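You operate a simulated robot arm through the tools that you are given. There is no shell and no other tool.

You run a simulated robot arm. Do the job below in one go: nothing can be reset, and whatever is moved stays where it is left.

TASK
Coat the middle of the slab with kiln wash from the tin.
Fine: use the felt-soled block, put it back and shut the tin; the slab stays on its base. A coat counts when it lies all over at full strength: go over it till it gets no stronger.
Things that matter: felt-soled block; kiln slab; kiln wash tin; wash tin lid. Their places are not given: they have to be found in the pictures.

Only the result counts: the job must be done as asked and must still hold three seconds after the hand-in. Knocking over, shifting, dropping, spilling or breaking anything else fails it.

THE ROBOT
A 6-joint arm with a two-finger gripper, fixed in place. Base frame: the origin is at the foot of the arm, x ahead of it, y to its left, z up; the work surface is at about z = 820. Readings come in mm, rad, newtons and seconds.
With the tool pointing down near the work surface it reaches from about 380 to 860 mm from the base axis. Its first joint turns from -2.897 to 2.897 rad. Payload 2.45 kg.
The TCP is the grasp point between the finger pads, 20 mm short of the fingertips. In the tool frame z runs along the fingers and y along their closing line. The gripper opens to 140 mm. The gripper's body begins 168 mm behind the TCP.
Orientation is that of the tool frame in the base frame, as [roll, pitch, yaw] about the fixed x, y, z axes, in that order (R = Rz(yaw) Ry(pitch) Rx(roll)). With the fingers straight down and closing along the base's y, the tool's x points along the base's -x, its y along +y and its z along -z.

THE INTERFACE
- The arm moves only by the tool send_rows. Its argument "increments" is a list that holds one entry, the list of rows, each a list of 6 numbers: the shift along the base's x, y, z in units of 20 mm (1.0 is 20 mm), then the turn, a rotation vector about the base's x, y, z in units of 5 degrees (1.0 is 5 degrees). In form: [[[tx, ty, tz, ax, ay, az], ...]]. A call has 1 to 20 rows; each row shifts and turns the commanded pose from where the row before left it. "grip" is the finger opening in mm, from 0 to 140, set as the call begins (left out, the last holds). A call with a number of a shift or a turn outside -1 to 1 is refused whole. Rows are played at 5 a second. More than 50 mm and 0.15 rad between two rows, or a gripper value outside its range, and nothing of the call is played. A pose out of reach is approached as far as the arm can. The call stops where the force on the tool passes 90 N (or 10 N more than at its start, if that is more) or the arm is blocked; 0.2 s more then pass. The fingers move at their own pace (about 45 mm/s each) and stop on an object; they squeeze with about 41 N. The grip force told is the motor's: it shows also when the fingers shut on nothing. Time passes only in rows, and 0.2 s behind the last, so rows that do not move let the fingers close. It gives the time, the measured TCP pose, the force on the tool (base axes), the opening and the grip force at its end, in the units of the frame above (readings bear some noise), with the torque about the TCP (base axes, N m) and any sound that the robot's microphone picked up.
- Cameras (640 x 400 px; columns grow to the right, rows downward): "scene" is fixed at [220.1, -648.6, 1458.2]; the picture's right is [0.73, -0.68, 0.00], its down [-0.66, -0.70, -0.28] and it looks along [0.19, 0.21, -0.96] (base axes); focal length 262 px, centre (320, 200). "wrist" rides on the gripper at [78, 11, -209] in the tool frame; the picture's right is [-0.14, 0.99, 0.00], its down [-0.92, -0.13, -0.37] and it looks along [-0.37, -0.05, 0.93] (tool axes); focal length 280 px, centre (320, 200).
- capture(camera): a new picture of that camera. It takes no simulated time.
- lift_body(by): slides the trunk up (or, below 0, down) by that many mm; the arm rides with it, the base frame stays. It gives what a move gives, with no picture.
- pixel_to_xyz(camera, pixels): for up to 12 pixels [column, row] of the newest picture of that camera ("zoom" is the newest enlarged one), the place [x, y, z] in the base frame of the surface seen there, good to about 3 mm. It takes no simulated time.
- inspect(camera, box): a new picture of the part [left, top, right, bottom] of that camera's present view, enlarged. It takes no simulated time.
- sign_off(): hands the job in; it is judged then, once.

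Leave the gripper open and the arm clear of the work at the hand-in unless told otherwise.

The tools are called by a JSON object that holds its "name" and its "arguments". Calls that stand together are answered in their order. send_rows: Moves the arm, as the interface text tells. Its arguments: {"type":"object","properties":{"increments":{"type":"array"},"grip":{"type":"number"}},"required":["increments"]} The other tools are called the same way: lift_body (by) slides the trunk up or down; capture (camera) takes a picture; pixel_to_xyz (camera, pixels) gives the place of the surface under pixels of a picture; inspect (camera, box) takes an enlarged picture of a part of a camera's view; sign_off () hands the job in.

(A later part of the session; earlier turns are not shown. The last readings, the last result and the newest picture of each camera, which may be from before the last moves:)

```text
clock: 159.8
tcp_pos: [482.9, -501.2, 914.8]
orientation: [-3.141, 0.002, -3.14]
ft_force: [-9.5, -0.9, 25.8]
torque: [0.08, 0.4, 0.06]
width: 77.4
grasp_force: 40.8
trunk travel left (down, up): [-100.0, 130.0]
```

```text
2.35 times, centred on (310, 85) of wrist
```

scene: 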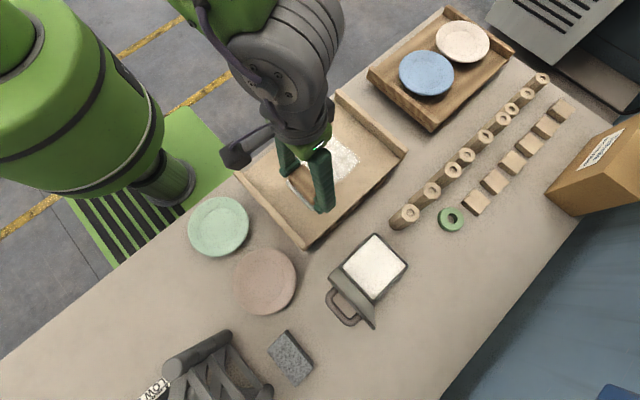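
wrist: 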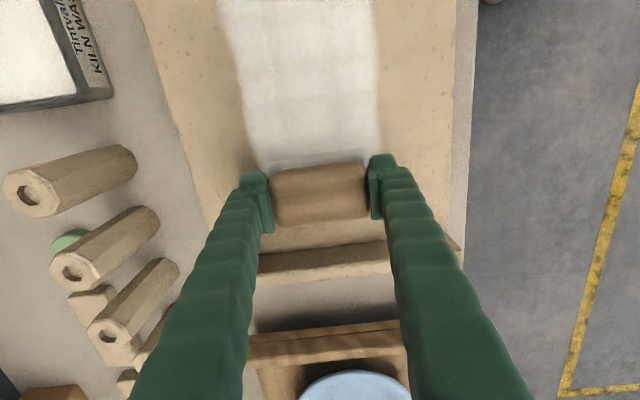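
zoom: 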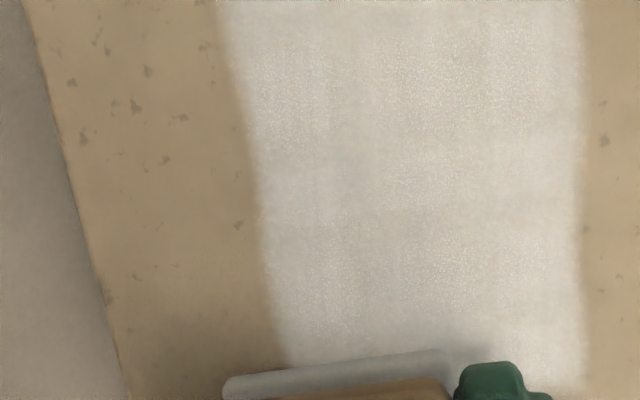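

Whiter again. Back-stroke −x on this row.

{"name": "send_rows", "arguments": {"increments": [[[-0.5, 0, 0.02, 0, 0, 0], [-0.5, 0, 0, 0, 0, 0], [-0.5, 0, 0, 0, 0, 0], [-0.5, 0, 0, 0, 0, 0], [-0.5, 0, 0, 0, 0, 0], [-0.5, 0, 0, 0, 0, 0], [-0.5, 0, 0, 0, 0, 0], [-0.5, 0, 0, 0, 0, 0]]]}}

{"name": "send_rows", "arguments": {"increments": [[[-0.5, 0, 0.01, 0, 0, 0], [-0.5, 0, 0, 0, 0, 0], [-0.5, 0, 0, 0, 0, 0], [-0.5, 0, 0, 0, 0, 0], [-0.5, 0, 0, 0, 0, 0], [-0.5, 0, 0, 0, 0, 0], [-0.5, 0, 0, 0, 0, 0], [-0.5, 0, 0, 0, 0, 0]]]}}

{"name": "send_rows", "arguments": {"increments": [[[0, 0.45, 0, 0, 0, 0], [0, 0.45, 0, 0, 0, 0], [0, 0.45, 0, 0, 0, 0], [0, 0.45, 0, 0, 0, 0], [0, 0.45, 0, 0, 0, 0], [0, 0.45, 0, 0, 0, 0], [0, 0.45, 0, 0, 0, 0], [0, 0.45, 0, 0, 0, 0]]]}}

{"name": "send_rows", "arguments": {"increments": [[[0.5, 0, 0, 0, 0, 0], [0.5, 0, 0, 0, 0, 0], [0.5, 0, 0, 0, 0, 0], [0.5, 0, 0, 0, 0, 0], [0.5, 0, 0, 0, 0, 0], [0.5, 0, 0, 0, 0, 0], [0.5, 0, 0, 0, 0, 0], [0.5, 0, 0, 0, 0, 0]]]}}

```text
clock: 161.6
tcp_pos: [404.4, -501.9, 916.1]
orientation: [-3.14, 0.002, -3.14]
ft_force: [7.4, -0.5, 24.7]
torque: [0.07, -0.16, -0.1]
width: 77.8
grasp_force: 41.3
trunk travel left (down, up): [-100.0, 130.0]
```

```text
clock: 163.4
tcp_pos: [323.3, -501.4, 916.1]
orientation: [-3.141, 0.001, 3.141]
ft_force: [4.2, -0.5, 19.2]
torque: [-0.24, -0.16, -0.02]
width: 77.8
grasp_force: 41.0
trunk travel left (down, up): [-100.0, 130.0]
```

```text
clock: 165.2
tcp_pos: [324.9, -430.6, 915.3]
orientation: [-3.139, 0.0, -3.141]
ft_force: [1.0, -3.9, 18.3]
torque: [-0.2, 0.02, -0.1]
width: 77.8
grasp_force: 41.1
trunk travel left (down, up): [-100.0, 130.0]
```

```text
clock: 167.0
tcp_pos: [403.4, -431.2, 913.0]
orientation: [-3.141, -0.002, -3.141]
ft_force: [-4.4, 0.2, 10.9]
torque: [0.16, 0.19, 0.07]
width: 77.7
grasp_force: 41.1
trunk travel left (down, up): [-100.0, 130.0]
```

{"name": "send_rows", "arguments": {"increments": [[[0.5, 0, -0.02, 0, 0, 0], [0.5, 0, 0, 0, 0, 0], [0.5, 0, 0, 0, 0, 0], [0.5, 0, 0, 0, 0, 0], [0.5, 0, 0, 0, 0, 0], [0.5, 0, 0, 0, 0, 0], [0.5, 0, 0, 0, 0, 0], [0.5, 0, 0, 0, 0, 0]]]}}

{"name": "inspect", "arguments": {"camera": "wrist", "box": [150, 0, 420, 190]}}

{"name": "inspect", "arguments": {"camera": "scene", "box": [230, 90, 410, 250]}}

```text
clock: 168.8
tcp_pos: [484.4, -429.9, 915.1]
orientation: [3.14, -0.001, -3.14]
ft_force: [-1.9, 0.2, 9.0]
torque: [-0.1, 0.1, 0.02]
width: 77.9
grasp_force: 40.8
trunk travel left (down, up): [-100.0, 130.0]
```

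```text
2.11 times, centred on (285, 95) of wrist
```

zoom: 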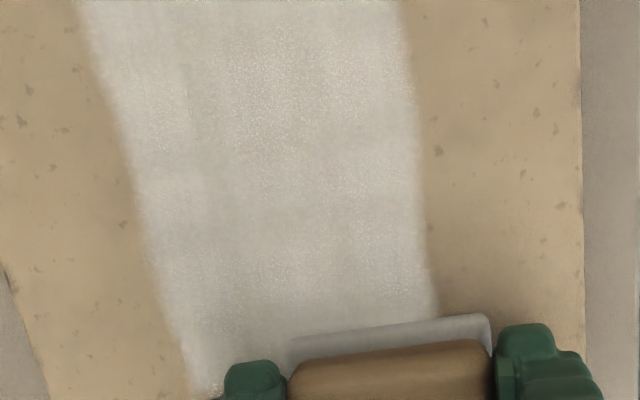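

```text
2.50 times, centred on (320, 170) of scene
```

zoom: 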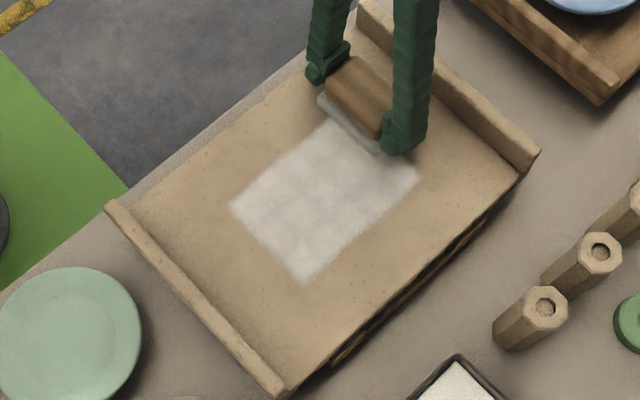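

Row done forward. Back-stroke, then to the tin, where the wrist camera has an unshadowed view of the patch.

{"name": "send_rows", "arguments": {"increments": [[[-0.5, 0, -0.02, 0, 0, 0], [-0.5, 0, 0, 0, 0, 0], [-0.5, 0, 0, 0, 0, 0], [-0.5, 0, 0, 0, 0, 0], [-0.5, 0, 0, 0, 0, 0], [-0.5, 0, 0, 0, 0, 0], [-0.5, 0, 0, 0, 0, 0], [-0.5, 0, 0, 0, 0, 0], [-0.5, 0, 0, 0, 0, 0], [-0.5, 0, 0, 0, 0, 0], [-0.5, 0, 0, 0, 0, 0], [-0.5, 0, 0, 0, 0, 0], [-0.5, 0, 0, 0, 0, 0], [-0.5, 0, 0, 0, 0, 0], [-0.5, 0, 0, 0, 0, 0], [-0.5, 0, 0, 0, 0, 0]]]}}

{"name": "send_rows", "arguments": {"increments": [[[0, 0, 0.6, 0, 0, 0], [0, 0, 0.9, 0, 0, 0], [0, 0, 0.9, 0, 0, 0], [0, 0, 0.9, 0, 0, 0], [0, 0, 0.9, 0, 0, 0], [0, -0.95, 0, 0, 0, 0], [0, -0.95, 0, 0, 0, 0], [0, -0.95, 0, 0, 0, 0], [0, -0.95, 0, 0, 0, 0], [0, -0.95, 0, 0, 0, 0], [0, -0.95, 0, 0, 0, 0], [0, -0.95, 0, 0, 0, 0], [0, -0.95, 0, 0, 0, 0], [0, -0.95, 0, 0, 0, 0], [0, -0.95, 0, 0, 0, 0], [0, -0.95, 0, 0, 0, 0], [0, -0.95, 0, 0, 0, 0], [0, -0.95, 0, 0, 0, 0], [0, -0.95, 0, 0, 0, 0], [0.2, -0.85, 0, 0, 0, 0]]]}}

{"name": "capture", "arguments": {"camera": "wrist"}}

{"name": "inspect", "arguments": {"camera": "wrist", "box": [430, 80, 640, 320]}}

```text
clock: 172.2
tcp_pos: [323.6, -430.1, 914.0]
orientation: [-3.141, 0.001, 3.141]
ft_force: [7.4, -0.8, 26.5]
torque: [-0.18, -0.27, 0.04]
width: 77.8
grasp_force: 41.5
trunk travel left (down, up): [-100.0, 130.0]
```

```text
clock: 176.4
tcp_pos: [327.5, -714.9, 998.2]
orientation: [-3.141, 0.002, 3.141]
ft_force: [-0.9, 0.3, -0.3]
torque: [0.01, 0.04, 0.05]
width: 77.8
grasp_force: 41.0
trunk travel left (down, up): [-100.0, 130.0]
```

```text
taken
```

wrist: 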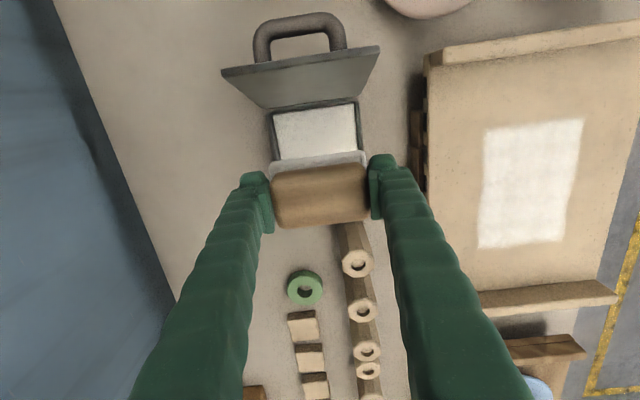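

```text
1.67 times, centred on (535, 200) of wrist
```

zoom: 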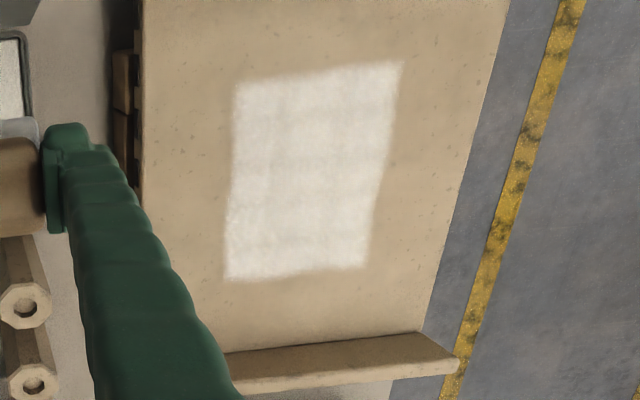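

A clean, unshadowed view of the patch. Zooming in as a baseline to compare with after the next load.

{"name": "inspect", "arguments": {"camera": "wrist", "box": [465, 105, 600, 260]}}

```text
2.58 times, centred on (532, 182) of wrist
```

zoom: 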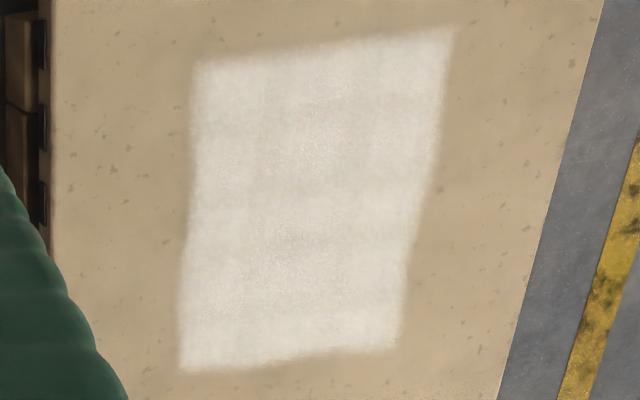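

Nearly uniform. Another load and full pass, then compare from this same pose. Dipping.

{"name": "send_rows", "arguments": {"increments": [[[0.02, 0.03, -0.9, 0, 0, 0], [0, 0, -0.9, 0, 0, 0], [0, 0, -0.9, 0, 0, 0], [0, 0, -0.9, 0, 0, 0], [0, 0, -0.7, 0, 0, 0], [0, 0, -0.4, 0, 0, 0], [0, 0, -0.3, 0, 0, 0], [0, 0, 0, 0, 0, 0]]]}}

{"name": "send_rows", "arguments": {"increments": [[[0, 0, -0.1, 0, 0, 0], [0, 0, 0, 0, 0, 0]]]}}

```text
clock: 178.2
tcp_pos: [330.2, -713.7, 898.1]
orientation: [3.14, 0.001, -3.141]
ft_force: [0.2, 0.1, -0.1]
torque: [0.0, 0.0, 0.01]
width: 77.6
grasp_force: 41.5
trunk travel left (down, up): [-100.0, 130.0]
```

```text
clock: 178.8
tcp_pos: [328.0, -712.8, 895.7]
orientation: [-3.142, 0.0, -3.14]
ft_force: [0.7, 0.2, 1.8]
torque: [-0.12, 0.0, 0.04]
width: 77.6
grasp_force: 41.0
trunk travel left (down, up): [-100.0, 130.0]
```

{"name": "send_rows", "arguments": {"increments": [[[0, 0, -0.07, 0, 0, 0], [0, 0, -0.03, 0, 0, 0], [0, 0, 0, 0, 0, 0], [0, 0, 0, 0, 0, 0], [0, 0, 0, 0, 0, 0], [0, 0, 0, 0, 0, 0]]]}}

{"name": "send_rows", "arguments": {"increments": [[[0, 0, 0.6, 0, 0, 0], [0, 0, 0.9, 0, 0, 0], [0, 0, 0.9, 0, 0, 0], [0, 0, 0.9, 0, 0, 0], [0, 0, 0.9, 0, 0, 0], [0, 0.96, 0, 0, 0, 0], [0, 0.96, 0, 0, 0, 0], [0, 0.96, 0, 0, 0, 0], [0, 0.96, 0, 0, 0, 0], [0, 0.96, 0, 0, 0, 0], [0, 0.96, 0, 0, 0, 0], [0, 0.96, 0, 0, 0, 0], [0, 0.96, 0, 0, 0, 0], [0, 0.96, 0, 0, 0, 0], [0, 0.96, 0, 0, 0, 0], [-0.2, 0.96, 0, 0, 0, 0], [0, 0, -0.9, 0, 0, 0], [0, 0, -0.9, 0, 0, 0], [0, 0, -0.9, 0, 0, 0], [0, 0, 0, 0, 0, 0]]]}}

```text
clock: 180.2
tcp_pos: [328.2, -713.5, 896.5]
orientation: [-3.137, 0.002, -3.141]
ft_force: [1.8, -1.9, 22.8]
torque: [0.18, 0.17, 0.03]
width: 77.8
grasp_force: 41.9
trunk travel left (down, up): [-100.0, 130.0]
```

```text
clock: 184.4
tcp_pos: [325.3, -501.7, 924.0]
orientation: [3.141, 0.0, -3.142]
ft_force: [0.0, 0.3, -0.9]
torque: [0.03, 0.01, -0.01]
width: 77.2
grasp_force: 40.9
trunk travel left (down, up): [-100.0, 130.0]
```

{"name": "send_rows", "arguments": {"increments": [[[0, 0, -0.35, 0, 0, 0], [0, 0, -0.08, 0, 0, 0], [0, 0, 0, 0, 0, 0]]]}}

```text
clock: 185.2
tcp_pos: [325.4, -501.8, 916.3]
orientation: [-3.14, 0.0, 3.14]
ft_force: [-1.0, 0.7, 8.4]
torque: [-0.34, 0.02, -0.04]
width: 77.4
grasp_force: 41.2
trunk travel left (down, up): [-100.0, 130.0]
```

Contact 8 N; adding a little and stroking +x then back on y≈−502.

{"name": "send_rows", "arguments": {"increments": [[[0, 0, -0.05, 0, 0, 0], [0.5, 0, 0, 0, 0, 0], [0.5, 0, 0, 0, 0, 0], [0.5, 0, 0, 0, 0, 0], [0.5, 0, 0, 0, 0, 0], [0.5, 0, -0.01, 0, 0, 0], [0.5, 0, 0, 0, 0, 0], [0.5, 0, -0.01, 0, 0, 0], [0.5, 0, 0, 0, 0, 0]]]}}

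{"name": "send_rows", "arguments": {"increments": [[[0.5, 0, 0, 0, 0, 0], [0.5, 0, -0.01, 0, 0, 0], [0.5, 0, 0, 0, 0, 0], [0.5, 0, 0, 0, 0, 0], [0.5, 0, 0, 0, 0, 0], [0.5, 0, 0, 0, 0, 0], [0.5, 0, 0, 0, 0, 0], [0.5, 0, 0, 0, 0, 0]]]}}

{"name": "send_rows", "arguments": {"increments": [[[-0.5, 0, 0, 0, 0, 0], [-0.5, 0, 0, 0, 0, 0], [-0.5, 0, 0, 0, 0, 0], [-0.5, 0, 0, 0, 0, 0], [-0.5, 0, 0, 0, 0, 0], [-0.5, 0, 0, 0, 0, 0], [-0.5, 0, 0, 0, 0, 0], [-0.5, 0, 0, 0, 0, 0]]]}}

{"name": "send_rows", "arguments": {"increments": [[[-0.5, 0, 0.01, 0, 0, 0], [-0.5, 0, 0, 0, 0, 0], [-0.5, 0, 0, 0, 0, 0], [-0.5, 0, 0, 0, 0, 0], [-0.5, 0, 0, 0, 0, 0], [-0.5, 0, 0, 0, 0, 0], [-0.5, 0, 0, 0, 0, 0], [-0.5, 0, 0, 0, 0, 0]]]}}

```text
clock: 187.2
tcp_pos: [402.8, -500.8, 916.7]
orientation: [-3.14, 0.001, 3.141]
ft_force: [-8.9, 0.4, 26.6]
torque: [0.18, 0.5, 0.16]
width: 77.6
grasp_force: 40.7
trunk travel left (down, up): [-100.0, 130.0]
```

```text
clock: 189.0
tcp_pos: [484.5, -501.6, 915.2]
orientation: [-3.14, 0.001, -3.141]
ft_force: [-10.4, -1.9, 29.4]
torque: [-0.05, 0.42, 0.07]
width: 77.5
grasp_force: 41.1
trunk travel left (down, up): [-100.0, 130.0]
```

```text
clock: 190.8
tcp_pos: [406.5, -500.8, 915.7]
orientation: [-3.141, 0.001, 3.141]
ft_force: [9.8, -1.0, 31.0]
torque: [0.06, -0.24, -0.06]
width: 78.3
grasp_force: 40.8
trunk travel left (down, up): [-100.0, 130.0]
```

```text
clock: 192.6
tcp_pos: [325.4, -500.4, 915.0]
orientation: [-3.14, 0.0, -3.141]
ft_force: [7.7, 0.1, 27.0]
torque: [-0.15, -0.31, -0.06]
width: 77.7
grasp_force: 40.8
trunk travel left (down, up): [-100.0, 130.0]
```

Good firm passes. Sliding to y=−430 and repeating both ways.

{"name": "send_rows", "arguments": {"increments": [[[0, 0.44, 0.02, 0, 0, 0], [0, 0.44, 0, 0, 0, 0], [0, 0.44, 0, 0, 0, 0], [0, 0.44, 0, 0, 0, 0], [0, 0.44, 0, 0, 0, 0], [0, 0.44, 0, 0, 0, 0], [0, 0.44, 0, 0, 0, 0], [0, 0.44, 0, 0, 0, 0]]]}}

{"name": "send_rows", "arguments": {"increments": [[[0.5, 0, 0, 0, 0, 0], [0.5, 0, 0, 0, 0, 0], [0.5, 0, 0, 0, 0, 0], [0.5, 0, 0, 0, 0, 0], [0.5, 0, 0, 0, 0, 0], [0.5, 0, 0, 0, 0, 0], [0.5, 0, 0, 0, 0, 0], [0.5, 0, 0, 0, 0, 0]]]}}

{"name": "send_rows", "arguments": {"increments": [[[0.5, 0, 0, 0, 0, 0], [0.5, 0, 0, 0, 0, 0], [0.5, 0, 0, 0, 0, 0], [0.5, 0, 0, 0, 0, 0], [0.5, 0, 0, 0, 0, 0], [0.5, 0, 0, 0, 0, 0], [0.5, 0, 0, 0, 0, 0], [0.5, 0, 0, 0, 0, 0]]]}}

{"name": "send_rows", "arguments": {"increments": [[[-0.5, 0, 0, 0, 0, 0], [-0.5, 0, 0, 0, 0, 0], [-0.5, 0, 0, 0, 0, 0], [-0.5, 0, 0, 0, 0, 0], [-0.5, 0, 0, 0, 0, 0], [-0.5, 0, 0, 0, 0, 0], [-0.5, 0, 0, 0, 0, 0], [-0.5, 0, 0, 0, 0, 0]]]}}

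{"name": "send_rows", "arguments": {"increments": [[[-0.5, 0, 0, 0, 0, 0], [-0.5, 0, 0, 0, 0, 0], [-0.5, 0, 0, 0, 0, 0], [-0.5, 0, 0, 0, 0, 0], [-0.5, 0, 0, 0, 0, 0], [-0.5, 0, 0, 0, 0, 0], [-0.5, 0, 0, 0, 0, 0], [-0.5, 0, 0, 0, 0, 0]]]}}

```text
clock: 194.4
tcp_pos: [324.6, -431.4, 915.0]
orientation: [-3.14, 0.0, -3.141]
ft_force: [0.5, -4.9, 16.8]
torque: [0.05, -0.02, -0.11]
width: 77.7
grasp_force: 41.1
trunk travel left (down, up): [-100.0, 130.0]
```

```text
clock: 196.2
tcp_pos: [404.0, -432.2, 914.7]
orientation: [-3.141, 0.001, -3.141]
ft_force: [-3.0, 0.1, 9.7]
torque: [0.17, 0.2, 0.06]
width: 77.8
grasp_force: 41.1
trunk travel left (down, up): [-100.0, 130.0]
```

```text
clock: 198.0
tcp_pos: [485.5, -431.7, 915.5]
orientation: [3.142, 0.0, -3.141]
ft_force: [-0.8, -1.1, 5.8]
torque: [-0.08, 0.08, 0.01]
width: 77.8
grasp_force: 41.1
trunk travel left (down, up): [-100.0, 130.0]
```

```text
clock: 199.8
tcp_pos: [403.4, -430.7, 914.9]
orientation: [-3.141, 0.0, 3.141]
ft_force: [1.6, -0.4, 8.9]
torque: [-0.07, -0.04, -0.02]
width: 77.9
grasp_force: 41.6
trunk travel left (down, up): [-100.0, 130.0]
```

```text
clock: 201.6
tcp_pos: [324.3, -430.2, 916.2]
orientation: [3.142, 0.0, -3.141]
ft_force: [0.0, -0.3, 8.4]
torque: [-0.04, 0.03, -0.03]
width: 77.6
grasp_force: 41.5
trunk travel left (down, up): [-100.0, 130.0]
```

Contact held throughout (6–17 N). Lifting and going to the same viewing pose to compare.

{"name": "send_rows", "arguments": {"increments": [[[0, 0, 0.6, 0, 0, 0], [0, 0, 0.9, 0, 0, 0], [0, 0, 0.9, 0, 0, 0], [0, 0, 0.9, 0, 0, 0], [0, 0, 0.85, 0, 0, 0], [0, -0.95, 0, 0, 0, 0], [0, -0.95, 0, 0, 0, 0], [0, -0.95, 0, 0, 0, 0], [0, -0.95, 0, 0, 0, 0], [0, -0.95, 0, 0, 0, 0], [0, -0.95, 0, 0, 0, 0], [0, -0.95, 0, 0, 0, 0], [0, -0.95, 0, 0, 0, 0], [0, -0.95, 0, 0, 0, 0], [0, -0.95, 0, 0, 0, 0], [0, -0.95, 0, 0, 0, 0], [0, -0.95, 0, 0, 0, 0], [0, -0.95, 0, 0, 0, 0], [0, -0.95, 0, 0, 0, 0], [0.2, -0.85, 0, 0, 0, 0]]]}}

{"name": "capture", "arguments": {"camera": "wrist"}}

{"name": "inspect", "arguments": {"camera": "wrist", "box": [465, 105, 600, 260]}}

```text
clock: 205.8
tcp_pos: [328.9, -715.1, 998.1]
orientation: [-3.141, 0.001, 3.139]
ft_force: [-0.2, -0.9, -0.5]
torque: [0.02, -0.01, 0.0]
width: 77.8
grasp_force: 41.0
trunk travel left (down, up): [-100.0, 130.0]
```

```text
taken
```

wrist: 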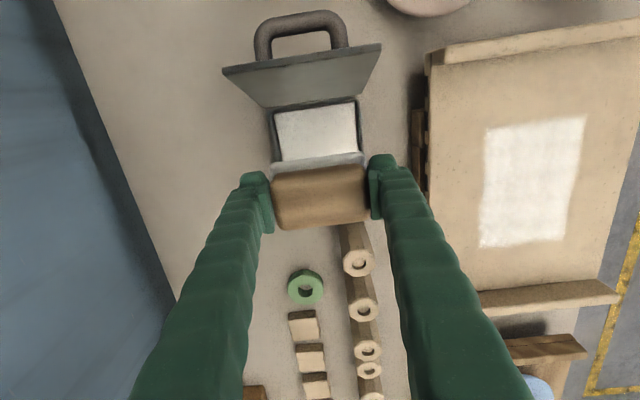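

```text
2.58 times, centred on (532, 182) of wrist
```

zoom: 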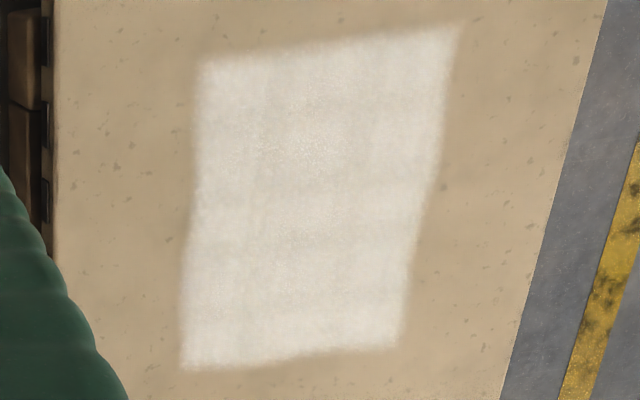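

More even than before; faint variations remain. One more load with firm passes to make sure it gets no stronger.

{"name": "send_rows", "arguments": {"increments": [[[0.0, 0.05, -0.9, 0, 0, 0], [0, 0, -0.9, 0, 0, 0], [0, 0, -0.9, 0, 0, 0], [0, 0, -0.9, 0, 0, 0], [0, 0, -0.7, 0, 0, 0], [0, 0, -0.4, 0, 0, 0], [0, 0, -0.35, 0, 0, 0], [0, 0, 0, 0, 0, 0]]]}}

{"name": "send_rows", "arguments": {"increments": [[[0, 0, -0.1, 0, 0, 0], [0, 0, 0, 0, 0, 0]]]}}

```text
clock: 207.6
tcp_pos: [327.9, -711.9, 896.6]
orientation: [3.14, 0.0, 3.141]
ft_force: [0.1, -0.7, -1.2]
torque: [-0.01, -0.01, 0.01]
width: 77.9
grasp_force: 40.6
trunk travel left (down, up): [-100.0, 130.0]
```

```text
clock: 208.2
tcp_pos: [329.5, -713.8, 896.7]
orientation: [-3.14, 0.001, 3.141]
ft_force: [-0.8, 0.6, 8.7]
torque: [0.3, 0.09, 0.04]
width: 77.6
grasp_force: 41.4
trunk travel left (down, up): [-100.0, 130.0]
```

{"name": "send_rows", "arguments": {"increments": [[[0, 0, -0.06, 0, 0, 0], [0, 0, 0, 0, 0, 0], [0, 0, 0, 0, 0, 0], [0, 0, 0, 0, 0, 0], [0, 0, 0, 0, 0, 0], [0, 0, 0, 0, 0, 0]]]}}

{"name": "send_rows", "arguments": {"increments": [[[0, 0, 0.6, 0, 0, 0], [0, 0, 0.9, 0, 0, 0], [0, 0, 0.9, 0, 0, 0], [0, 0, 0.9, 0, 0, 0], [0, 0, 0.9, 0, 0, 0], [0, 0.96, 0, 0, 0, 0], [0, 0.96, 0, 0, 0, 0], [0, 0.96, 0, 0, 0, 0], [0, 0.96, 0, 0, 0, 0], [0, 0.96, 0, 0, 0, 0], [0, 0.96, 0, 0, 0, 0], [0, 0.96, 0, 0, 0, 0], [0, 0.96, 0, 0, 0, 0], [0, 0.96, 0, 0, 0, 0], [0, 0.96, 0, 0, 0, 0], [-0.2, 0.96, 0, 0, 0, 0], [0, 0, -0.9, 0, 0, 0], [0, 0, -0.9, 0, 0, 0], [0, 0, -0.9, 0, 0, 0], [0, 0, 0, 0, 0, 0]]]}}

{"name": "send_rows", "arguments": {"increments": [[[0, 0, -0.35, 0, 0, 0], [0, 0, -0.08, 0, 0, 0], [0, 0, 0, 0, 0, 0]]]}}

```text
clock: 209.6
tcp_pos: [328.5, -713.7, 896.5]
orientation: [-3.138, 0.002, 3.141]
ft_force: [-0.3, -2.9, 27.2]
torque: [0.1, 0.22, 0.13]
width: 77.9
grasp_force: 41.0
trunk travel left (down, up): [-100.0, 130.0]
```

```text
clock: 213.8
tcp_pos: [324.8, -502.1, 923.4]
orientation: [3.141, -0.001, 3.141]
ft_force: [-0.3, -0.6, -1.4]
torque: [0.02, 0.0, 0.0]
width: 77.6
grasp_force: 41.3
trunk travel left (down, up): [-100.0, 130.0]
```

```text
clock: 214.6
tcp_pos: [326.1, -501.9, 915.5]
orientation: [-3.138, 0.001, -3.142]
ft_force: [-1.0, 1.9, 12.8]
torque: [-0.19, 0.14, -0.02]
width: 77.4
grasp_force: 41.0
trunk travel left (down, up): [-100.0, 130.0]
```

12.8 N contact. This time a loop: +x on y=−502, across, −x on y=−430, then the middle row both ways.

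{"name": "send_rows", "arguments": {"increments": [[[0.5, 0, -0.03, 0, 0, 0], [0.5, 0, 0, 0, 0, 0], [0.5, 0, 0, 0, 0, 0], [0.5, 0, 0, 0, 0, 0], [0.5, 0, -0.01, 0, 0, 0], [0.5, 0, 0, 0, 0, 0], [0.5, 0, -0.01, 0, 0, 0], [0.5, 0, 0, 0, 0, 0]]]}}

{"name": "send_rows", "arguments": {"increments": [[[0.5, 0, -0.01, 0, 0, 0], [0.5, 0, 0, 0, 0, 0], [0.5, 0, 0, 0, 0, 0], [0.5, 0, 0, 0, 0, 0], [0.5, 0, 0, 0, 0, 0], [0.5, 0, 0, 0, 0, 0], [0.5, 0, 0, 0, 0, 0], [0.5, 0, 0, 0, 0, 0]]]}}

{"name": "send_rows", "arguments": {"increments": [[[0, 0.44, 0, 0, 0, 0], [0, 0.44, 0, 0, 0, 0], [0, 0.44, 0, 0, 0, 0], [0, 0.44, 0, 0, 0, 0], [0, 0.44, 0, 0, 0, 0], [0, 0.44, 0, 0, 0, 0], [0, 0.44, 0, 0, 0, 0], [0, 0.5, 0, 0, 0, 0]]]}}

{"name": "send_rows", "arguments": {"increments": [[[-0.5, 0, 0, 0, 0, 0], [-0.5, 0, 0, 0, 0, 0], [-0.5, 0, 0, 0, 0, 0], [-0.5, 0, 0, 0, 0, 0], [-0.5, 0, 0, 0, 0, 0], [-0.5, 0, 0, 0, 0, 0], [-0.5, 0, 0, 0, 0, 0], [-0.5, 0, 0, 0, 0, 0]]]}}

```text
clock: 216.4
tcp_pos: [403.1, -501.5, 915.4]
orientation: [-3.14, 0.001, 3.141]
ft_force: [-11.2, 0.6, 33.0]
torque: [0.11, 0.54, 0.14]
width: 77.6
grasp_force: 41.1
trunk travel left (down, up): [-100.0, 130.0]
```

```text
clock: 218.2
tcp_pos: [481.7, -500.3, 916.1]
orientation: [-3.14, 0.001, 3.141]
ft_force: [-10.1, -0.1, 28.9]
torque: [-0.09, 0.35, 0.06]
width: 77.5
grasp_force: 40.9
trunk travel left (down, up): [-100.0, 130.0]
```

```text
clock: 220.0
tcp_pos: [484.6, -432.0, 914.4]
orientation: [-3.141, 0.005, 3.141]
ft_force: [1.0, -11.5, 36.5]
torque: [-0.29, 0.32, 0.15]
width: 77.8
grasp_force: 41.8
trunk travel left (down, up): [-100.0, 130.0]
```

```text
clock: 221.8
tcp_pos: [404.6, -429.9, 914.3]
orientation: [-3.141, -0.001, 3.14]
ft_force: [8.9, -0.4, 31.3]
torque: [-0.16, -0.18, -0.01]
width: 77.9
grasp_force: 41.0
trunk travel left (down, up): [-100.0, 130.0]
```

{"name": "send_rows", "arguments": {"increments": [[[-0.5, 0, 0.02, 0, 0, 0], [-0.5, 0, 0, 0, 0, 0], [-0.5, 0, 0, 0, 0, 0], [-0.5, 0, 0, 0, 0, 0], [-0.5, 0, 0, 0, 0, 0], [-0.5, 0, 0, 0, 0, 0], [-0.5, 0, 0, 0, 0, 0], [-0.5, 0, 0, 0, 0, 0]]]}}

{"name": "send_rows", "arguments": {"increments": [[[0, -0.45, 0.02, 0, 0, 0], [0, -0.45, 0, 0, 0, 0], [0, -0.45, 0, 0, 0, 0], [0, -0.45, 0, 0, 0, 0], [0.5, 0, 0, 0, 0, 0], [0.5, 0, 0, 0, 0, 0], [0.5, 0, 0, 0, 0, 0], [0.5, 0, 0, 0, 0, 0], [0.5, 0, 0, 0, 0, 0], [0.5, 0, 0, 0, 0, 0], [0.5, 0, 0, 0, 0, 0], [0.5, 0, 0, 0, 0, 0], [0.5, 0, 0, 0, 0, 0], [0.5, 0, 0, 0, 0, 0], [0.5, 0, 0, 0, 0, 0], [0.5, 0, 0, 0, 0, 0], [0.5, 0, 0, 0, 0, 0], [0.5, 0, 0, 0, 0, 0], [0.5, 0, 0, 0, 0, 0], [0.5, 0, 0, 0, 0, 0]]]}}

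{"name": "send_rows", "arguments": {"increments": [[[-0.5, 0, 0, 0, 0, 0], [-0.5, 0, 0, 0, 0, 0], [-0.5, 0, 0, 0, 0, 0], [-0.5, 0, 0, 0, 0, 0], [-0.5, 0, 0, 0, 0, 0], [-0.5, 0, 0, 0, 0, 0], [-0.5, 0, 0, 0, 0, 0], [-0.5, 0, 0, 0, 0, 0], [-0.5, 0, 0, 0, 0, 0], [-0.5, 0, 0, 0, 0, 0], [-0.5, 0, 0, 0, 0, 0], [-0.5, 0, 0, 0, 0, 0], [-0.5, 0, 0, 0, 0, 0], [-0.5, 0, 0, 0, 0, 0], [-0.5, 0, 0, 0, 0, 0], [-0.5, 0, 0, 0, 0, 0]]]}}

```text
clock: 223.6
tcp_pos: [322.7, -429.4, 914.3]
orientation: [-3.141, -0.001, -3.141]
ft_force: [5.4, 0.3, 21.8]
torque: [0.04, -0.15, -0.11]
width: 78.4
grasp_force: 40.8
trunk travel left (down, up): [-100.0, 130.0]
```

```text
clock: 227.8
tcp_pos: [485.7, -465.8, 914.1]
orientation: [-3.14, 0.001, 3.141]
ft_force: [0.8, 0.7, 0.5]
torque: [-0.06, -0.04, 0.0]
width: 78.0
grasp_force: 40.5
trunk travel left (down, up): [-100.0, 130.0]
```

```text
clock: 231.2
tcp_pos: [325.0, -466.3, 914.0]
orientation: [-3.141, -0.001, 3.141]
ft_force: [-0.3, -1.1, 6.1]
torque: [-0.14, -0.02, 0.0]
width: 78.0
grasp_force: 41.1
trunk travel left (down, up): [-100.0, 130.0]
```

Lifting and viewing from the same pose again.

{"name": "send_rows", "arguments": {"increments": [[[0, 0, 0.6, 0, 0, 0], [0, 0, 0.9, 0, 0, 0], [0, 0, 0.9, 0, 0, 0], [0, 0, 0.9, 0, 0, 0], [0, 0, 0.9, 0, 0, 0], [0, -0.95, 0, 0, 0, 0], [0, -0.95, 0, 0, 0, 0], [0, -0.95, 0, 0, 0, 0], [0, -0.95, 0, 0, 0, 0], [0, -0.95, 0, 0, 0, 0], [0, -0.95, 0, 0, 0, 0], [0, -0.95, 0, 0, 0, 0], [0, -0.95, 0, 0, 0, 0], [0, -0.95, 0, 0, 0, 0], [0, -0.95, 0, 0, 0, 0], [0, -0.95, 0, 0, 0, 0], [0, -0.95, 0, 0, 0, 0], [0.2, -1, 0, 0, 0, 0], [0, 0, 0, 0, 0, 0]]]}}

{"name": "capture", "arguments": {"camera": "wrist"}}

{"name": "inspect", "arguments": {"camera": "wrist", "box": [465, 105, 600, 260]}}

```text
clock: 235.2
tcp_pos: [328.5, -715.4, 997.5]
orientation: [-3.14, 0.0, -3.14]
ft_force: [-0.6, 0.0, -1.0]
torque: [0.03, -0.01, 0.0]
width: 77.8
grasp_force: 40.6
trunk travel left (down, up): [-100.0, 130.0]
```

```text
taken
```

wrist: 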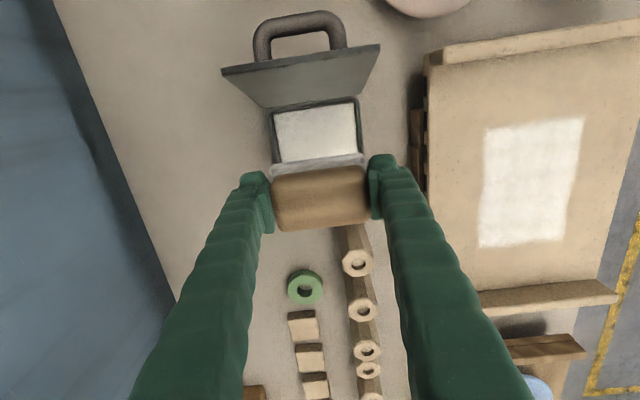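

```text
2.58 times, centred on (532, 182) of wrist
```

zoom: 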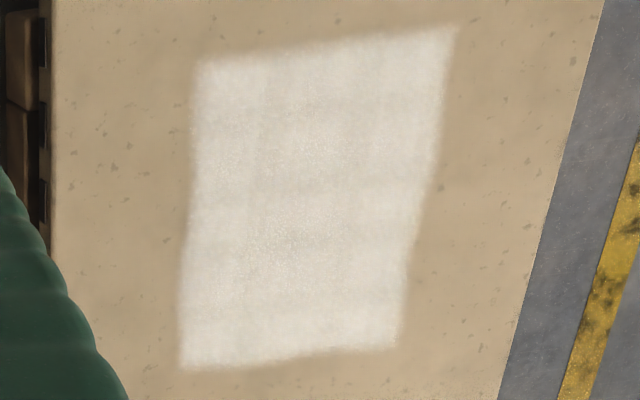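

Let me zoom harder at a few areas of the patch to compare tones (edges vs centre).

{"name": "inspect", "arguments": {"camera": "wrist", "box": [475, 110, 545, 155]}}

{"name": "inspect", "arguments": {"camera": "wrist", "box": [520, 110, 590, 155]}}

{"name": "inspect", "arguments": {"camera": "wrist", "box": [475, 205, 585, 255]}}

{"name": "inspect", "arguments": {"camera": "wrist", "box": [475, 150, 585, 210]}}

```text
8.89 times, centred on (510, 132) of wrist
```

zoom: 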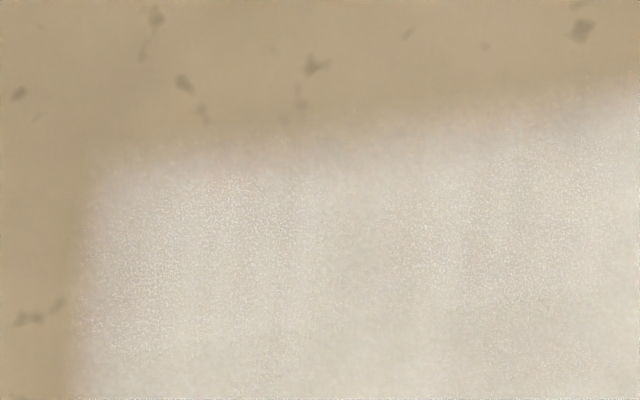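

```text
8.89 times, centred on (555, 132) of wrist
```

zoom: 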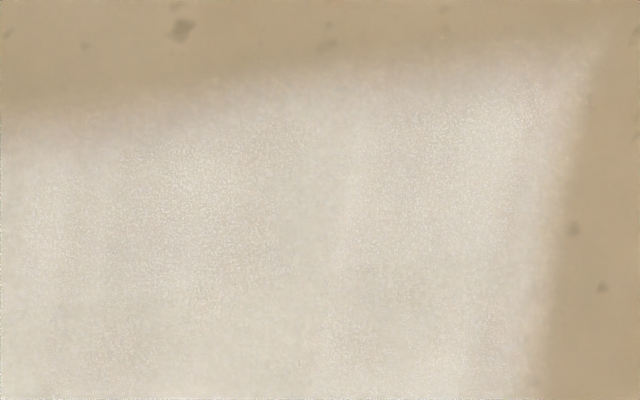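

```text
5.82 times, centred on (530, 230) of wrist
```

zoom: 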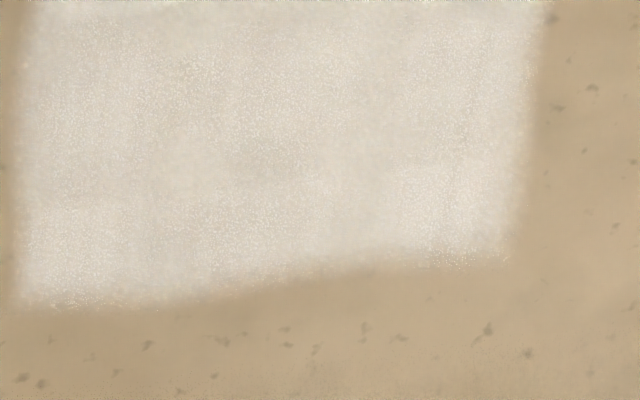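

```text
5.82 times, centred on (530, 180) of wrist
```

zoom: 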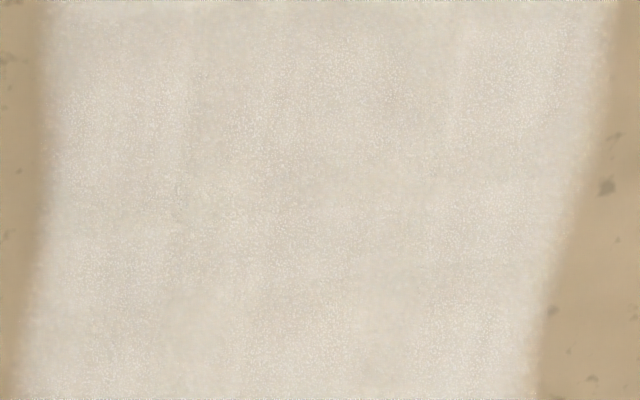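

The coat reads evenly off-white everywhere. For reference, the wash itself in the tin:

{"name": "inspect", "arguments": {"camera": "wrist", "box": [270, 100, 370, 160]}}

{"name": "inspect", "arguments": {"camera": "wrist", "box": [240, 40, 640, 300]}}

```text
6.40 times, centred on (320, 130) of wrist
```

zoom: 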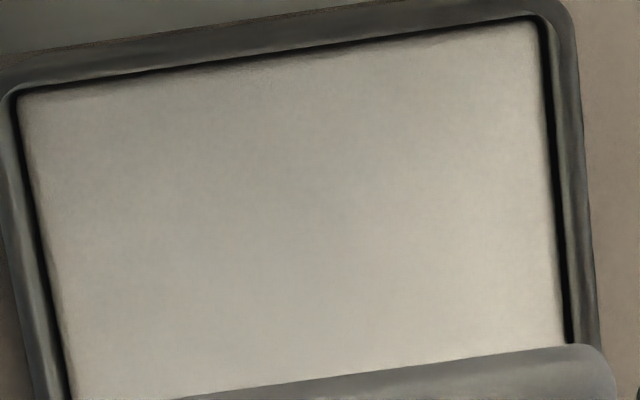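

```text
1.54 times, centred on (440, 170) of wrist
```

zoom: 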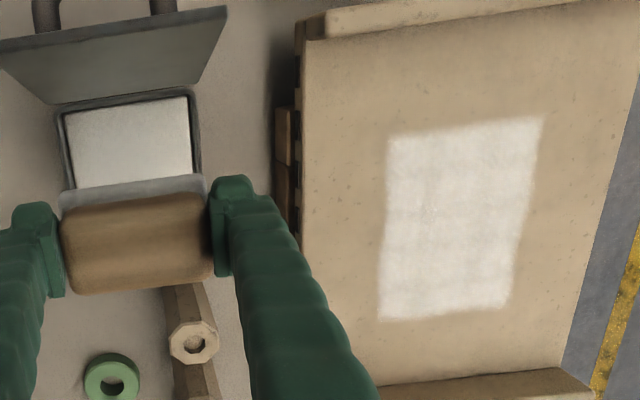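

I'll do one more loaded pass for certainty and compare once more. Dipping.

{"name": "send_rows", "arguments": {"increments": [[[0.0, 0.05, -0.9, 0, 0, 0], [0, 0, -0.9, 0, 0, 0], [0, 0, -0.9, 0, 0, 0], [0, 0, -0.9, 0, 0, 0], [0, 0, -0.7, 0, 0, 0], [0, 0, -0.4, 0, 0, 0], [0, 0, -0.35, 0, 0, 0], [0, 0, 0, 0, 0, 0]]]}}

{"name": "send_rows", "arguments": {"increments": [[[0, 0, -0.1, 0, 0, 0], [0, 0, 0, 0, 0, 0]]]}}

```text
clock: 237.0
tcp_pos: [328.9, -713.1, 896.5]
orientation: [3.141, 0.001, 3.141]
ft_force: [0.1, 0.6, -0.7]
torque: [-0.02, 0.0, 0.02]
width: 77.9
grasp_force: 41.2
trunk travel left (down, up): [-100.0, 130.0]
```

```text
clock: 237.6
tcp_pos: [329.8, -712.4, 896.6]
orientation: [-3.14, -0.002, -3.141]
ft_force: [0.7, 0.7, 6.6]
torque: [0.19, 0.01, -0.11]
width: 78.0
grasp_force: 41.0
trunk travel left (down, up): [-100.0, 130.0]
```

{"name": "send_rows", "arguments": {"increments": [[[0, 0, -0.07, 0, 0, 0], [0, 0, 0, 0, 0, 0], [0, 0, 0, 0, 0, 0], [0, 0, 0, 0, 0, 0], [0, 0, 0, 0, 0, 0], [0, 0, 0, 0, 0, 0]]]}}

{"name": "send_rows", "arguments": {"increments": [[[0, 0, 0.6, 0, 0, 0], [0, 0, 0.9, 0, 0, 0], [0, 0, 0.9, 0, 0, 0], [0, 0, 0.9, 0, 0, 0], [0, 0, 0.9, 0, 0, 0], [0, 0.96, 0, 0, 0, 0], [0, 0.96, 0, 0, 0, 0], [0, 0.96, 0, 0, 0, 0], [0, 0.96, 0, 0, 0, 0], [0, 0.96, 0, 0, 0, 0], [0, 0.96, 0, 0, 0, 0], [0, 0.96, 0, 0, 0, 0], [0, 0.96, 0, 0, 0, 0], [0, 0.96, 0, 0, 0, 0], [0, 0.96, 0, 0, 0, 0], [0, 0.96, 0, 0, 0, 0], [0, 0.96, 0, 0, 0, 0], [0, 0.96, 0, 0, 0, 0], [-0.2, 0.96, 0, 0, 0, 0], [0, 0.75, 0, 0, 0, 0]]]}}

{"name": "send_rows", "arguments": {"increments": [[[0, 0, -0.9, 0, 0, 0], [0, 0, -0.9, 0, 0, 0], [0, 0, -0.9, 0, 0, 0], [0, 0, -0.35, 0, 0, 0], [0, 0, -0.05, 0, 0, 0], [0, 0, 0, 0, 0, 0]]]}}

```text
clock: 239.0
tcp_pos: [329.6, -713.2, 896.7]
orientation: [-3.139, 0.002, 3.14]
ft_force: [1.9, -1.3, 24.7]
torque: [0.12, 0.04, -0.09]
width: 77.7
grasp_force: 41.1
trunk travel left (down, up): [-100.0, 130.0]
```

```text
clock: 243.2
tcp_pos: [325.5, -429.4, 977.7]
orientation: [-3.141, 0.0, -3.141]
ft_force: [0.4, -0.1, -0.7]
torque: [-0.01, -0.02, 0.03]
width: 77.5
grasp_force: 41.0
trunk travel left (down, up): [-100.0, 130.0]
```

```text
clock: 244.6
tcp_pos: [323.6, -429.5, 916.1]
orientation: [-3.142, -0.001, 3.142]
ft_force: [-0.1, -1.1, -1.4]
torque: [0.01, 0.0, -0.01]
width: 77.4
grasp_force: 40.8
trunk travel left (down, up): [-100.0, 130.0]
```

Not touching yet; lowering to contact at y=−430.

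{"name": "send_rows", "arguments": {"increments": [[[0, 0, -0.1, 0, 0, 0], [0, 0, 0, 0, 0, 0]]]}}

{"name": "send_rows", "arguments": {"increments": [[[0, 0, -0.05, 0, 0, 0], [0, 0, 0, 0, 0, 0]]]}}

```text
clock: 245.2
tcp_pos: [324.9, -429.7, 916.5]
orientation: [-3.14, 0.002, -3.141]
ft_force: [-1.6, 1.6, 21.4]
torque: [-0.06, 0.22, -0.02]
width: 77.7
grasp_force: 40.7
trunk travel left (down, up): [-100.0, 130.0]
```

```text
clock: 245.8
tcp_pos: [325.0, -429.7, 914.8]
orientation: [-3.136, 0.004, -3.14]
ft_force: [-0.2, 0.9, 42.8]
torque: [0.07, 0.34, 0.0]
width: 77.8
grasp_force: 40.9
trunk travel left (down, up): [-100.0, 130.0]
```

Easing 1 mm, then strokes along y=−430 both ways.

{"name": "send_rows", "arguments": {"increments": [[[0, 0, 0.05, 0, 0, 0], [0.5, 0, 0, 0, 0, 0], [0.5, 0, 0, 0, 0, 0], [0.5, 0, 0, 0, 0, 0], [0.5, 0, 0, 0, 0, 0], [0.5, 0, 0, 0, 0, 0], [0.5, 0, 0, 0, 0, 0], [0.5, 0, 0, 0, 0, 0], [0.5, 0, 0, 0, 0, 0]]]}}

{"name": "send_rows", "arguments": {"increments": [[[0.5, 0, 0, 0, 0, 0], [0.5, 0, 0, 0, 0, 0], [0.5, 0, 0, 0, 0, 0], [0.5, 0, 0, 0, 0, 0], [0.5, 0, 0, 0, 0, 0], [0.5, 0, 0, 0, 0, 0], [0.5, 0, 0, 0, 0, 0], [0.5, 0, 0, 0, 0, 0]]]}}

{"name": "send_rows", "arguments": {"increments": [[[-0.5, 0, 0, 0, 0, 0], [-0.5, 0, 0, 0, 0, 0], [-0.5, 0, 0, 0, 0, 0], [-0.5, 0, 0, 0, 0, 0], [-0.5, 0, 0, 0, 0, 0], [-0.5, 0, 0, 0, 0, 0], [-0.5, 0, 0, 0, 0, 0], [-0.5, 0, 0, 0, 0, 0], [-0.5, 0, 0, 0, 0, 0], [-0.5, 0, 0, 0, 0, 0], [-0.5, 0, 0, 0, 0, 0], [-0.5, 0, 0, 0, 0, 0], [-0.5, 0, 0, 0, 0, 0], [-0.5, 0, 0, 0, 0, 0], [-0.5, 0, 0, 0, 0, 0], [-0.5, 0, 0, 0, 0, 0]]]}}

{"name": "send_rows", "arguments": {"increments": [[[0, -0.45, 0, 0, 0, 0], [0, -0.45, 0, 0, 0, 0], [0, -0.45, 0, 0, 0, 0], [0, -0.45, 0, 0, 0, 0], [0.5, 0, 0, 0, 0, 0], [0.5, 0, 0, 0, 0, 0], [0.5, 0, 0, 0, 0, 0], [0.5, 0, 0, 0, 0, 0], [0.5, 0, 0, 0, 0, 0], [0.5, 0, 0, 0, 0, 0], [0.5, 0, 0, 0, 0, 0], [0.5, 0, 0, 0, 0, 0], [0.5, 0, 0, 0, 0, 0], [0.5, 0, 0, 0, 0, 0], [0.5, 0, 0, 0, 0, 0], [0.5, 0, 0, 0, 0, 0], [0.5, 0, 0, 0, 0, 0], [0.5, 0, 0, 0, 0, 0], [0.5, 0, 0, 0, 0, 0], [0.5, 0, 0, 0, 0, 0]]]}}

```text
clock: 247.8
tcp_pos: [404.1, -429.4, 913.9]
orientation: [-3.141, 0.003, 3.141]
ft_force: [-8.5, -0.7, 25.7]
torque: [0.23, 0.38, 0.1]
width: 77.6
grasp_force: 41.2
trunk travel left (down, up): [-100.0, 130.0]
```

```text
clock: 249.6
tcp_pos: [483.6, -428.5, 914.6]
orientation: [-3.141, 0.005, 3.141]
ft_force: [-6.9, 0.3, 20.6]
torque: [-0.08, 0.24, 0.1]
width: 78.0
grasp_force: 40.7
trunk travel left (down, up): [-100.0, 130.0]
```

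```text
clock: 253.0
tcp_pos: [325.5, -428.9, 914.3]
orientation: [-3.141, 0.0, 3.141]
ft_force: [4.9, -0.6, 22.2]
torque: [-0.09, -0.2, -0.06]
width: 78.0
grasp_force: 41.1
trunk travel left (down, up): [-100.0, 130.0]
```

```text
clock: 257.2
tcp_pos: [485.2, -465.1, 914.0]
orientation: [3.141, 0.0, 3.142]
ft_force: [0.6, 1.3, 1.2]
torque: [-0.06, -0.05, 0.02]
width: 77.8
grasp_force: 41.1
trunk travel left (down, up): [-100.0, 130.0]
```

Force faded at the end; lowering 1.2 mm, then −x along y=−465, and both ways along y=−503.

{"name": "send_rows", "arguments": {"increments": [[[0, 0, -0.06, 0, 0, 0], [-0.5, 0, 0, 0, 0, 0], [-0.5, 0, 0, 0, 0, 0], [-0.5, 0, 0, 0, 0, 0], [-0.5, 0, 0, 0, 0, 0], [-0.5, 0, 0, 0, 0, 0], [-0.5, 0, 0, 0, 0, 0], [-0.5, 0, 0, 0, 0, 0], [-0.5, 0, 0, 0, 0, 0], [-0.5, 0, 0, 0, 0, 0], [-0.5, 0, 0, 0, 0, 0], [-0.5, 0, 0, 0, 0, 0], [-0.5, 0, 0, 0, 0, 0], [-0.5, 0, 0, 0, 0, 0], [-0.5, 0, 0, 0, 0, 0], [-0.5, 0, 0, 0, 0, 0], [-0.5, 0, 0, 0, 0, 0]]]}}

{"name": "send_rows", "arguments": {"increments": [[[0, -0.45, 0, 0, 0, 0], [0, -0.45, 0, 0, 0, 0], [0, -0.45, 0, 0, 0, 0], [0, -0.5, 0, 0, 0, 0], [0.5, 0, 0, 0, 0, 0], [0.5, 0, 0, 0, 0, 0], [0.5, 0, 0, 0, 0, 0], [0.5, 0, 0, 0, 0, 0], [0.5, 0, 0, 0, 0, 0], [0.5, 0, 0, 0, 0, 0], [0.5, 0, 0, 0, 0, 0], [0.5, 0, 0, 0, 0, 0], [0.5, 0, 0, 0, 0, 0], [0.5, 0, 0, 0, 0, 0], [0.5, 0, 0, 0, 0, 0], [0.5, 0, 0, 0, 0, 0], [0.5, 0, 0, 0, 0, 0], [0.5, 0, 0, 0, 0, 0], [0.5, 0, 0, 0, 0, 0], [0.5, 0, 0, 0, 0, 0]]]}}

{"name": "send_rows", "arguments": {"increments": [[[-0.5, 0, 0, 0, 0, 0], [-0.5, 0, 0, 0, 0, 0], [-0.5, 0, 0, 0, 0, 0], [-0.5, 0, 0, 0, 0, 0], [-0.5, 0, 0, 0, 0, 0], [-0.5, 0, 0, 0, 0, 0], [-0.5, 0, 0, 0, 0, 0], [-0.5, 0, 0, 0, 0, 0], [-0.5, 0, 0, 0, 0, 0], [-0.5, 0, 0, 0, 0, 0], [-0.5, 0, 0, 0, 0, 0], [-0.5, 0, 0, 0, 0, 0], [-0.5, 0, 0, 0, 0, 0], [-0.5, 0, 0, 0, 0, 0], [-0.5, 0, 0, 0, 0, 0], [-0.5, 0, 0, 0, 0, 0]]]}}

```text
clock: 260.8
tcp_pos: [324.8, -464.7, 913.5]
orientation: [-3.136, 0.0, -3.141]
ft_force: [12.8, 0.3, 40.3]
torque: [-0.06, -0.53, -0.1]
width: 77.7
grasp_force: 41.4
trunk travel left (down, up): [-100.0, 130.0]
```

```text
clock: 265.0
tcp_pos: [484.5, -502.7, 913.8]
orientation: [-3.139, 0.002, -3.141]
ft_force: [-6.8, -0.4, 18.0]
torque: [0.02, 0.0, 0.02]
width: 78.8
grasp_force: 40.8
trunk travel left (down, up): [-100.0, 130.0]
```

```text
clock: 268.4
tcp_pos: [324.3, -502.2, 913.7]
orientation: [-3.141, 0.0, 3.141]
ft_force: [2.4, -0.6, 14.7]
torque: [-0.02, -0.11, -0.07]
width: 77.8
grasp_force: 40.2
trunk travel left (down, up): [-100.0, 130.0]
```

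All rows done. Lifting to the comparison pose.

{"name": "send_rows", "arguments": {"increments": [[[0, 0, 0.6, 0, 0, 0], [0, 0, 0.9, 0, 0, 0], [0, 0, 0.9, 0, 0, 0], [0, 0, 0.9, 0, 0, 0], [0, 0, 0.9, 0, 0, 0], [0, -0.95, 0, 0, 0, 0], [0, -0.95, 0, 0, 0, 0], [0, -0.95, 0, 0, 0, 0], [0, -0.95, 0, 0, 0, 0], [0, -0.95, 0, 0, 0, 0], [0, -0.95, 0, 0, 0, 0], [0, -0.95, 0, 0, 0, 0], [0, -0.95, 0, 0, 0, 0], [0, -0.95, 0, 0, 0, 0], [0, -0.95, 0, 0, 0, 0], [0.2, -1, 0, 0, 0, 0], [0, -0.1, 0, 0, 0, 0], [0, 0, 0, 0, 0, 0]]]}}

{"name": "capture", "arguments": {"camera": "wrist"}}

{"name": "inspect", "arguments": {"camera": "wrist", "box": [465, 105, 600, 260]}}

{"name": "inspect", "arguments": {"camera": "wrist", "box": [240, 40, 640, 300]}}

```text
clock: 272.2
tcp_pos: [328.2, -715.3, 997.0]
orientation: [3.141, 0.0, 3.141]
ft_force: [-0.2, -0.6, -0.7]
torque: [-0.01, -0.01, 0.01]
width: 78.2
grasp_force: 41.5
trunk travel left (down, up): [-100.0, 130.0]
```

```text
taken
```

wrist: 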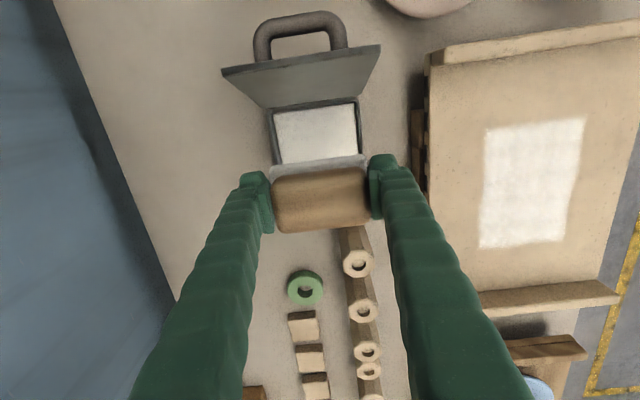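

```text
2.58 times, centred on (532, 182) of wrist
```

zoom: 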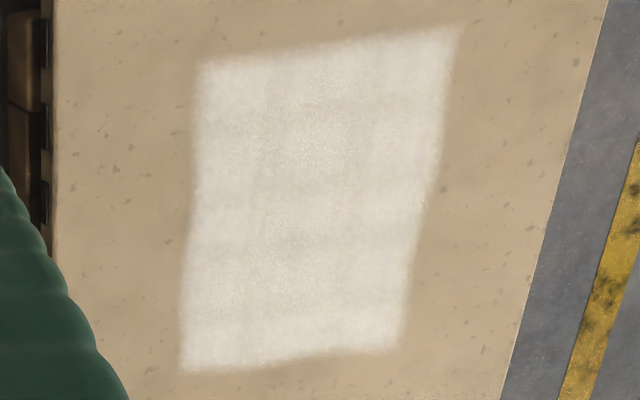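

```text
1.54 times, centred on (440, 170) of wrist
```

zoom: 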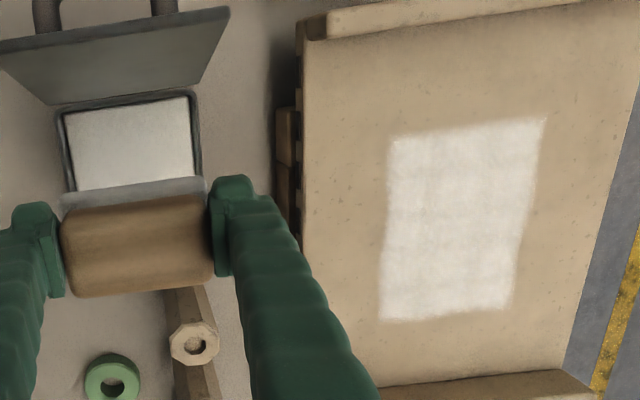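

No change from the previous look: the coat is saturated and even. Now I'll return the block: up, over the lid, to its old spot (134.5, −725).

{"name": "send_rows", "arguments": {"increments": [[[0, 0, 1, 0, 0, 0], [0, 0, 1, 0, 0, 0], [0, 0, 1, 0, 0, 0], [0, 0, 0, 0, 0, 0]]]}}

{"name": "send_rows", "arguments": {"increments": [[[-0.88, -0.045, 0, 0, 0, 0], [-0.88, -0.045, 0, 0, 0, 0], [-0.88, -0.045, 0, 0, 0, 0], [-0.88, -0.045, 0, 0, 0, 0], [-0.88, -0.045, 0, 0, 0, 0], [-0.88, -0.045, 0, 0, 0, 0], [-0.88, -0.045, 0, 0, 0, 0], [-0.88, -0.045, 0, 0, 0, 0], [-0.88, -0.045, 0, 0, 0, 0], [-0.88, -0.045, 0, 0, 0, 0], [-0.88, -0.045, 0, 0, 0, 0], [0, 0, 0, 0, 0, 0]]]}}

{"name": "capture", "arguments": {"camera": "scene"}}

{"name": "inspect", "arguments": {"camera": "scene", "box": [230, 90, 410, 250]}}

```text
clock: 273.2
tcp_pos: [328.8, -713.8, 1056.2]
orientation: [3.141, 0.001, 3.141]
ft_force: [-0.2, 0.4, -1.2]
torque: [0.03, 0.02, 0.02]
width: 78.0
grasp_force: 40.9
trunk travel left (down, up): [-100.0, 130.0]
```

```text
clock: 275.8
tcp_pos: [135.7, -724.7, 1056.2]
orientation: [-3.142, -0.001, -3.14]
ft_force: [0.4, 0.1, -1.3]
torque: [0.02, 0.03, 0.02]
width: 78.1
grasp_force: 40.8
trunk travel left (down, up): [-100.0, 130.0]
```

```text
taken
```

scene: 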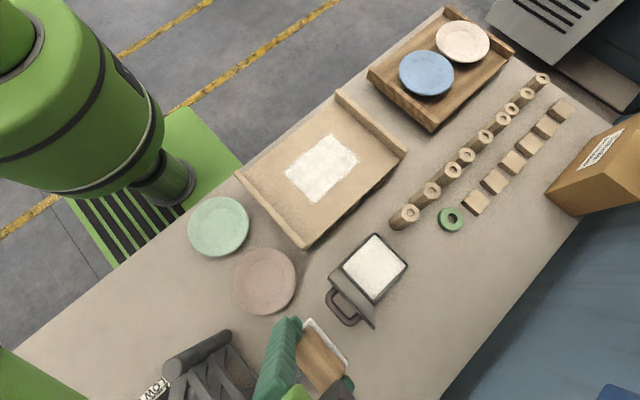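

```text
2.50 times, centred on (320, 170) of scene
```

zoom: 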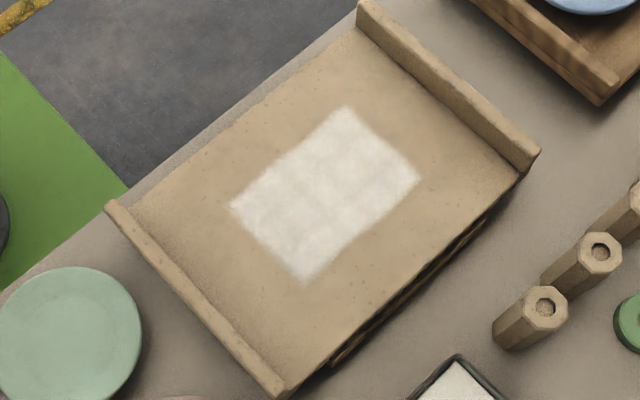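

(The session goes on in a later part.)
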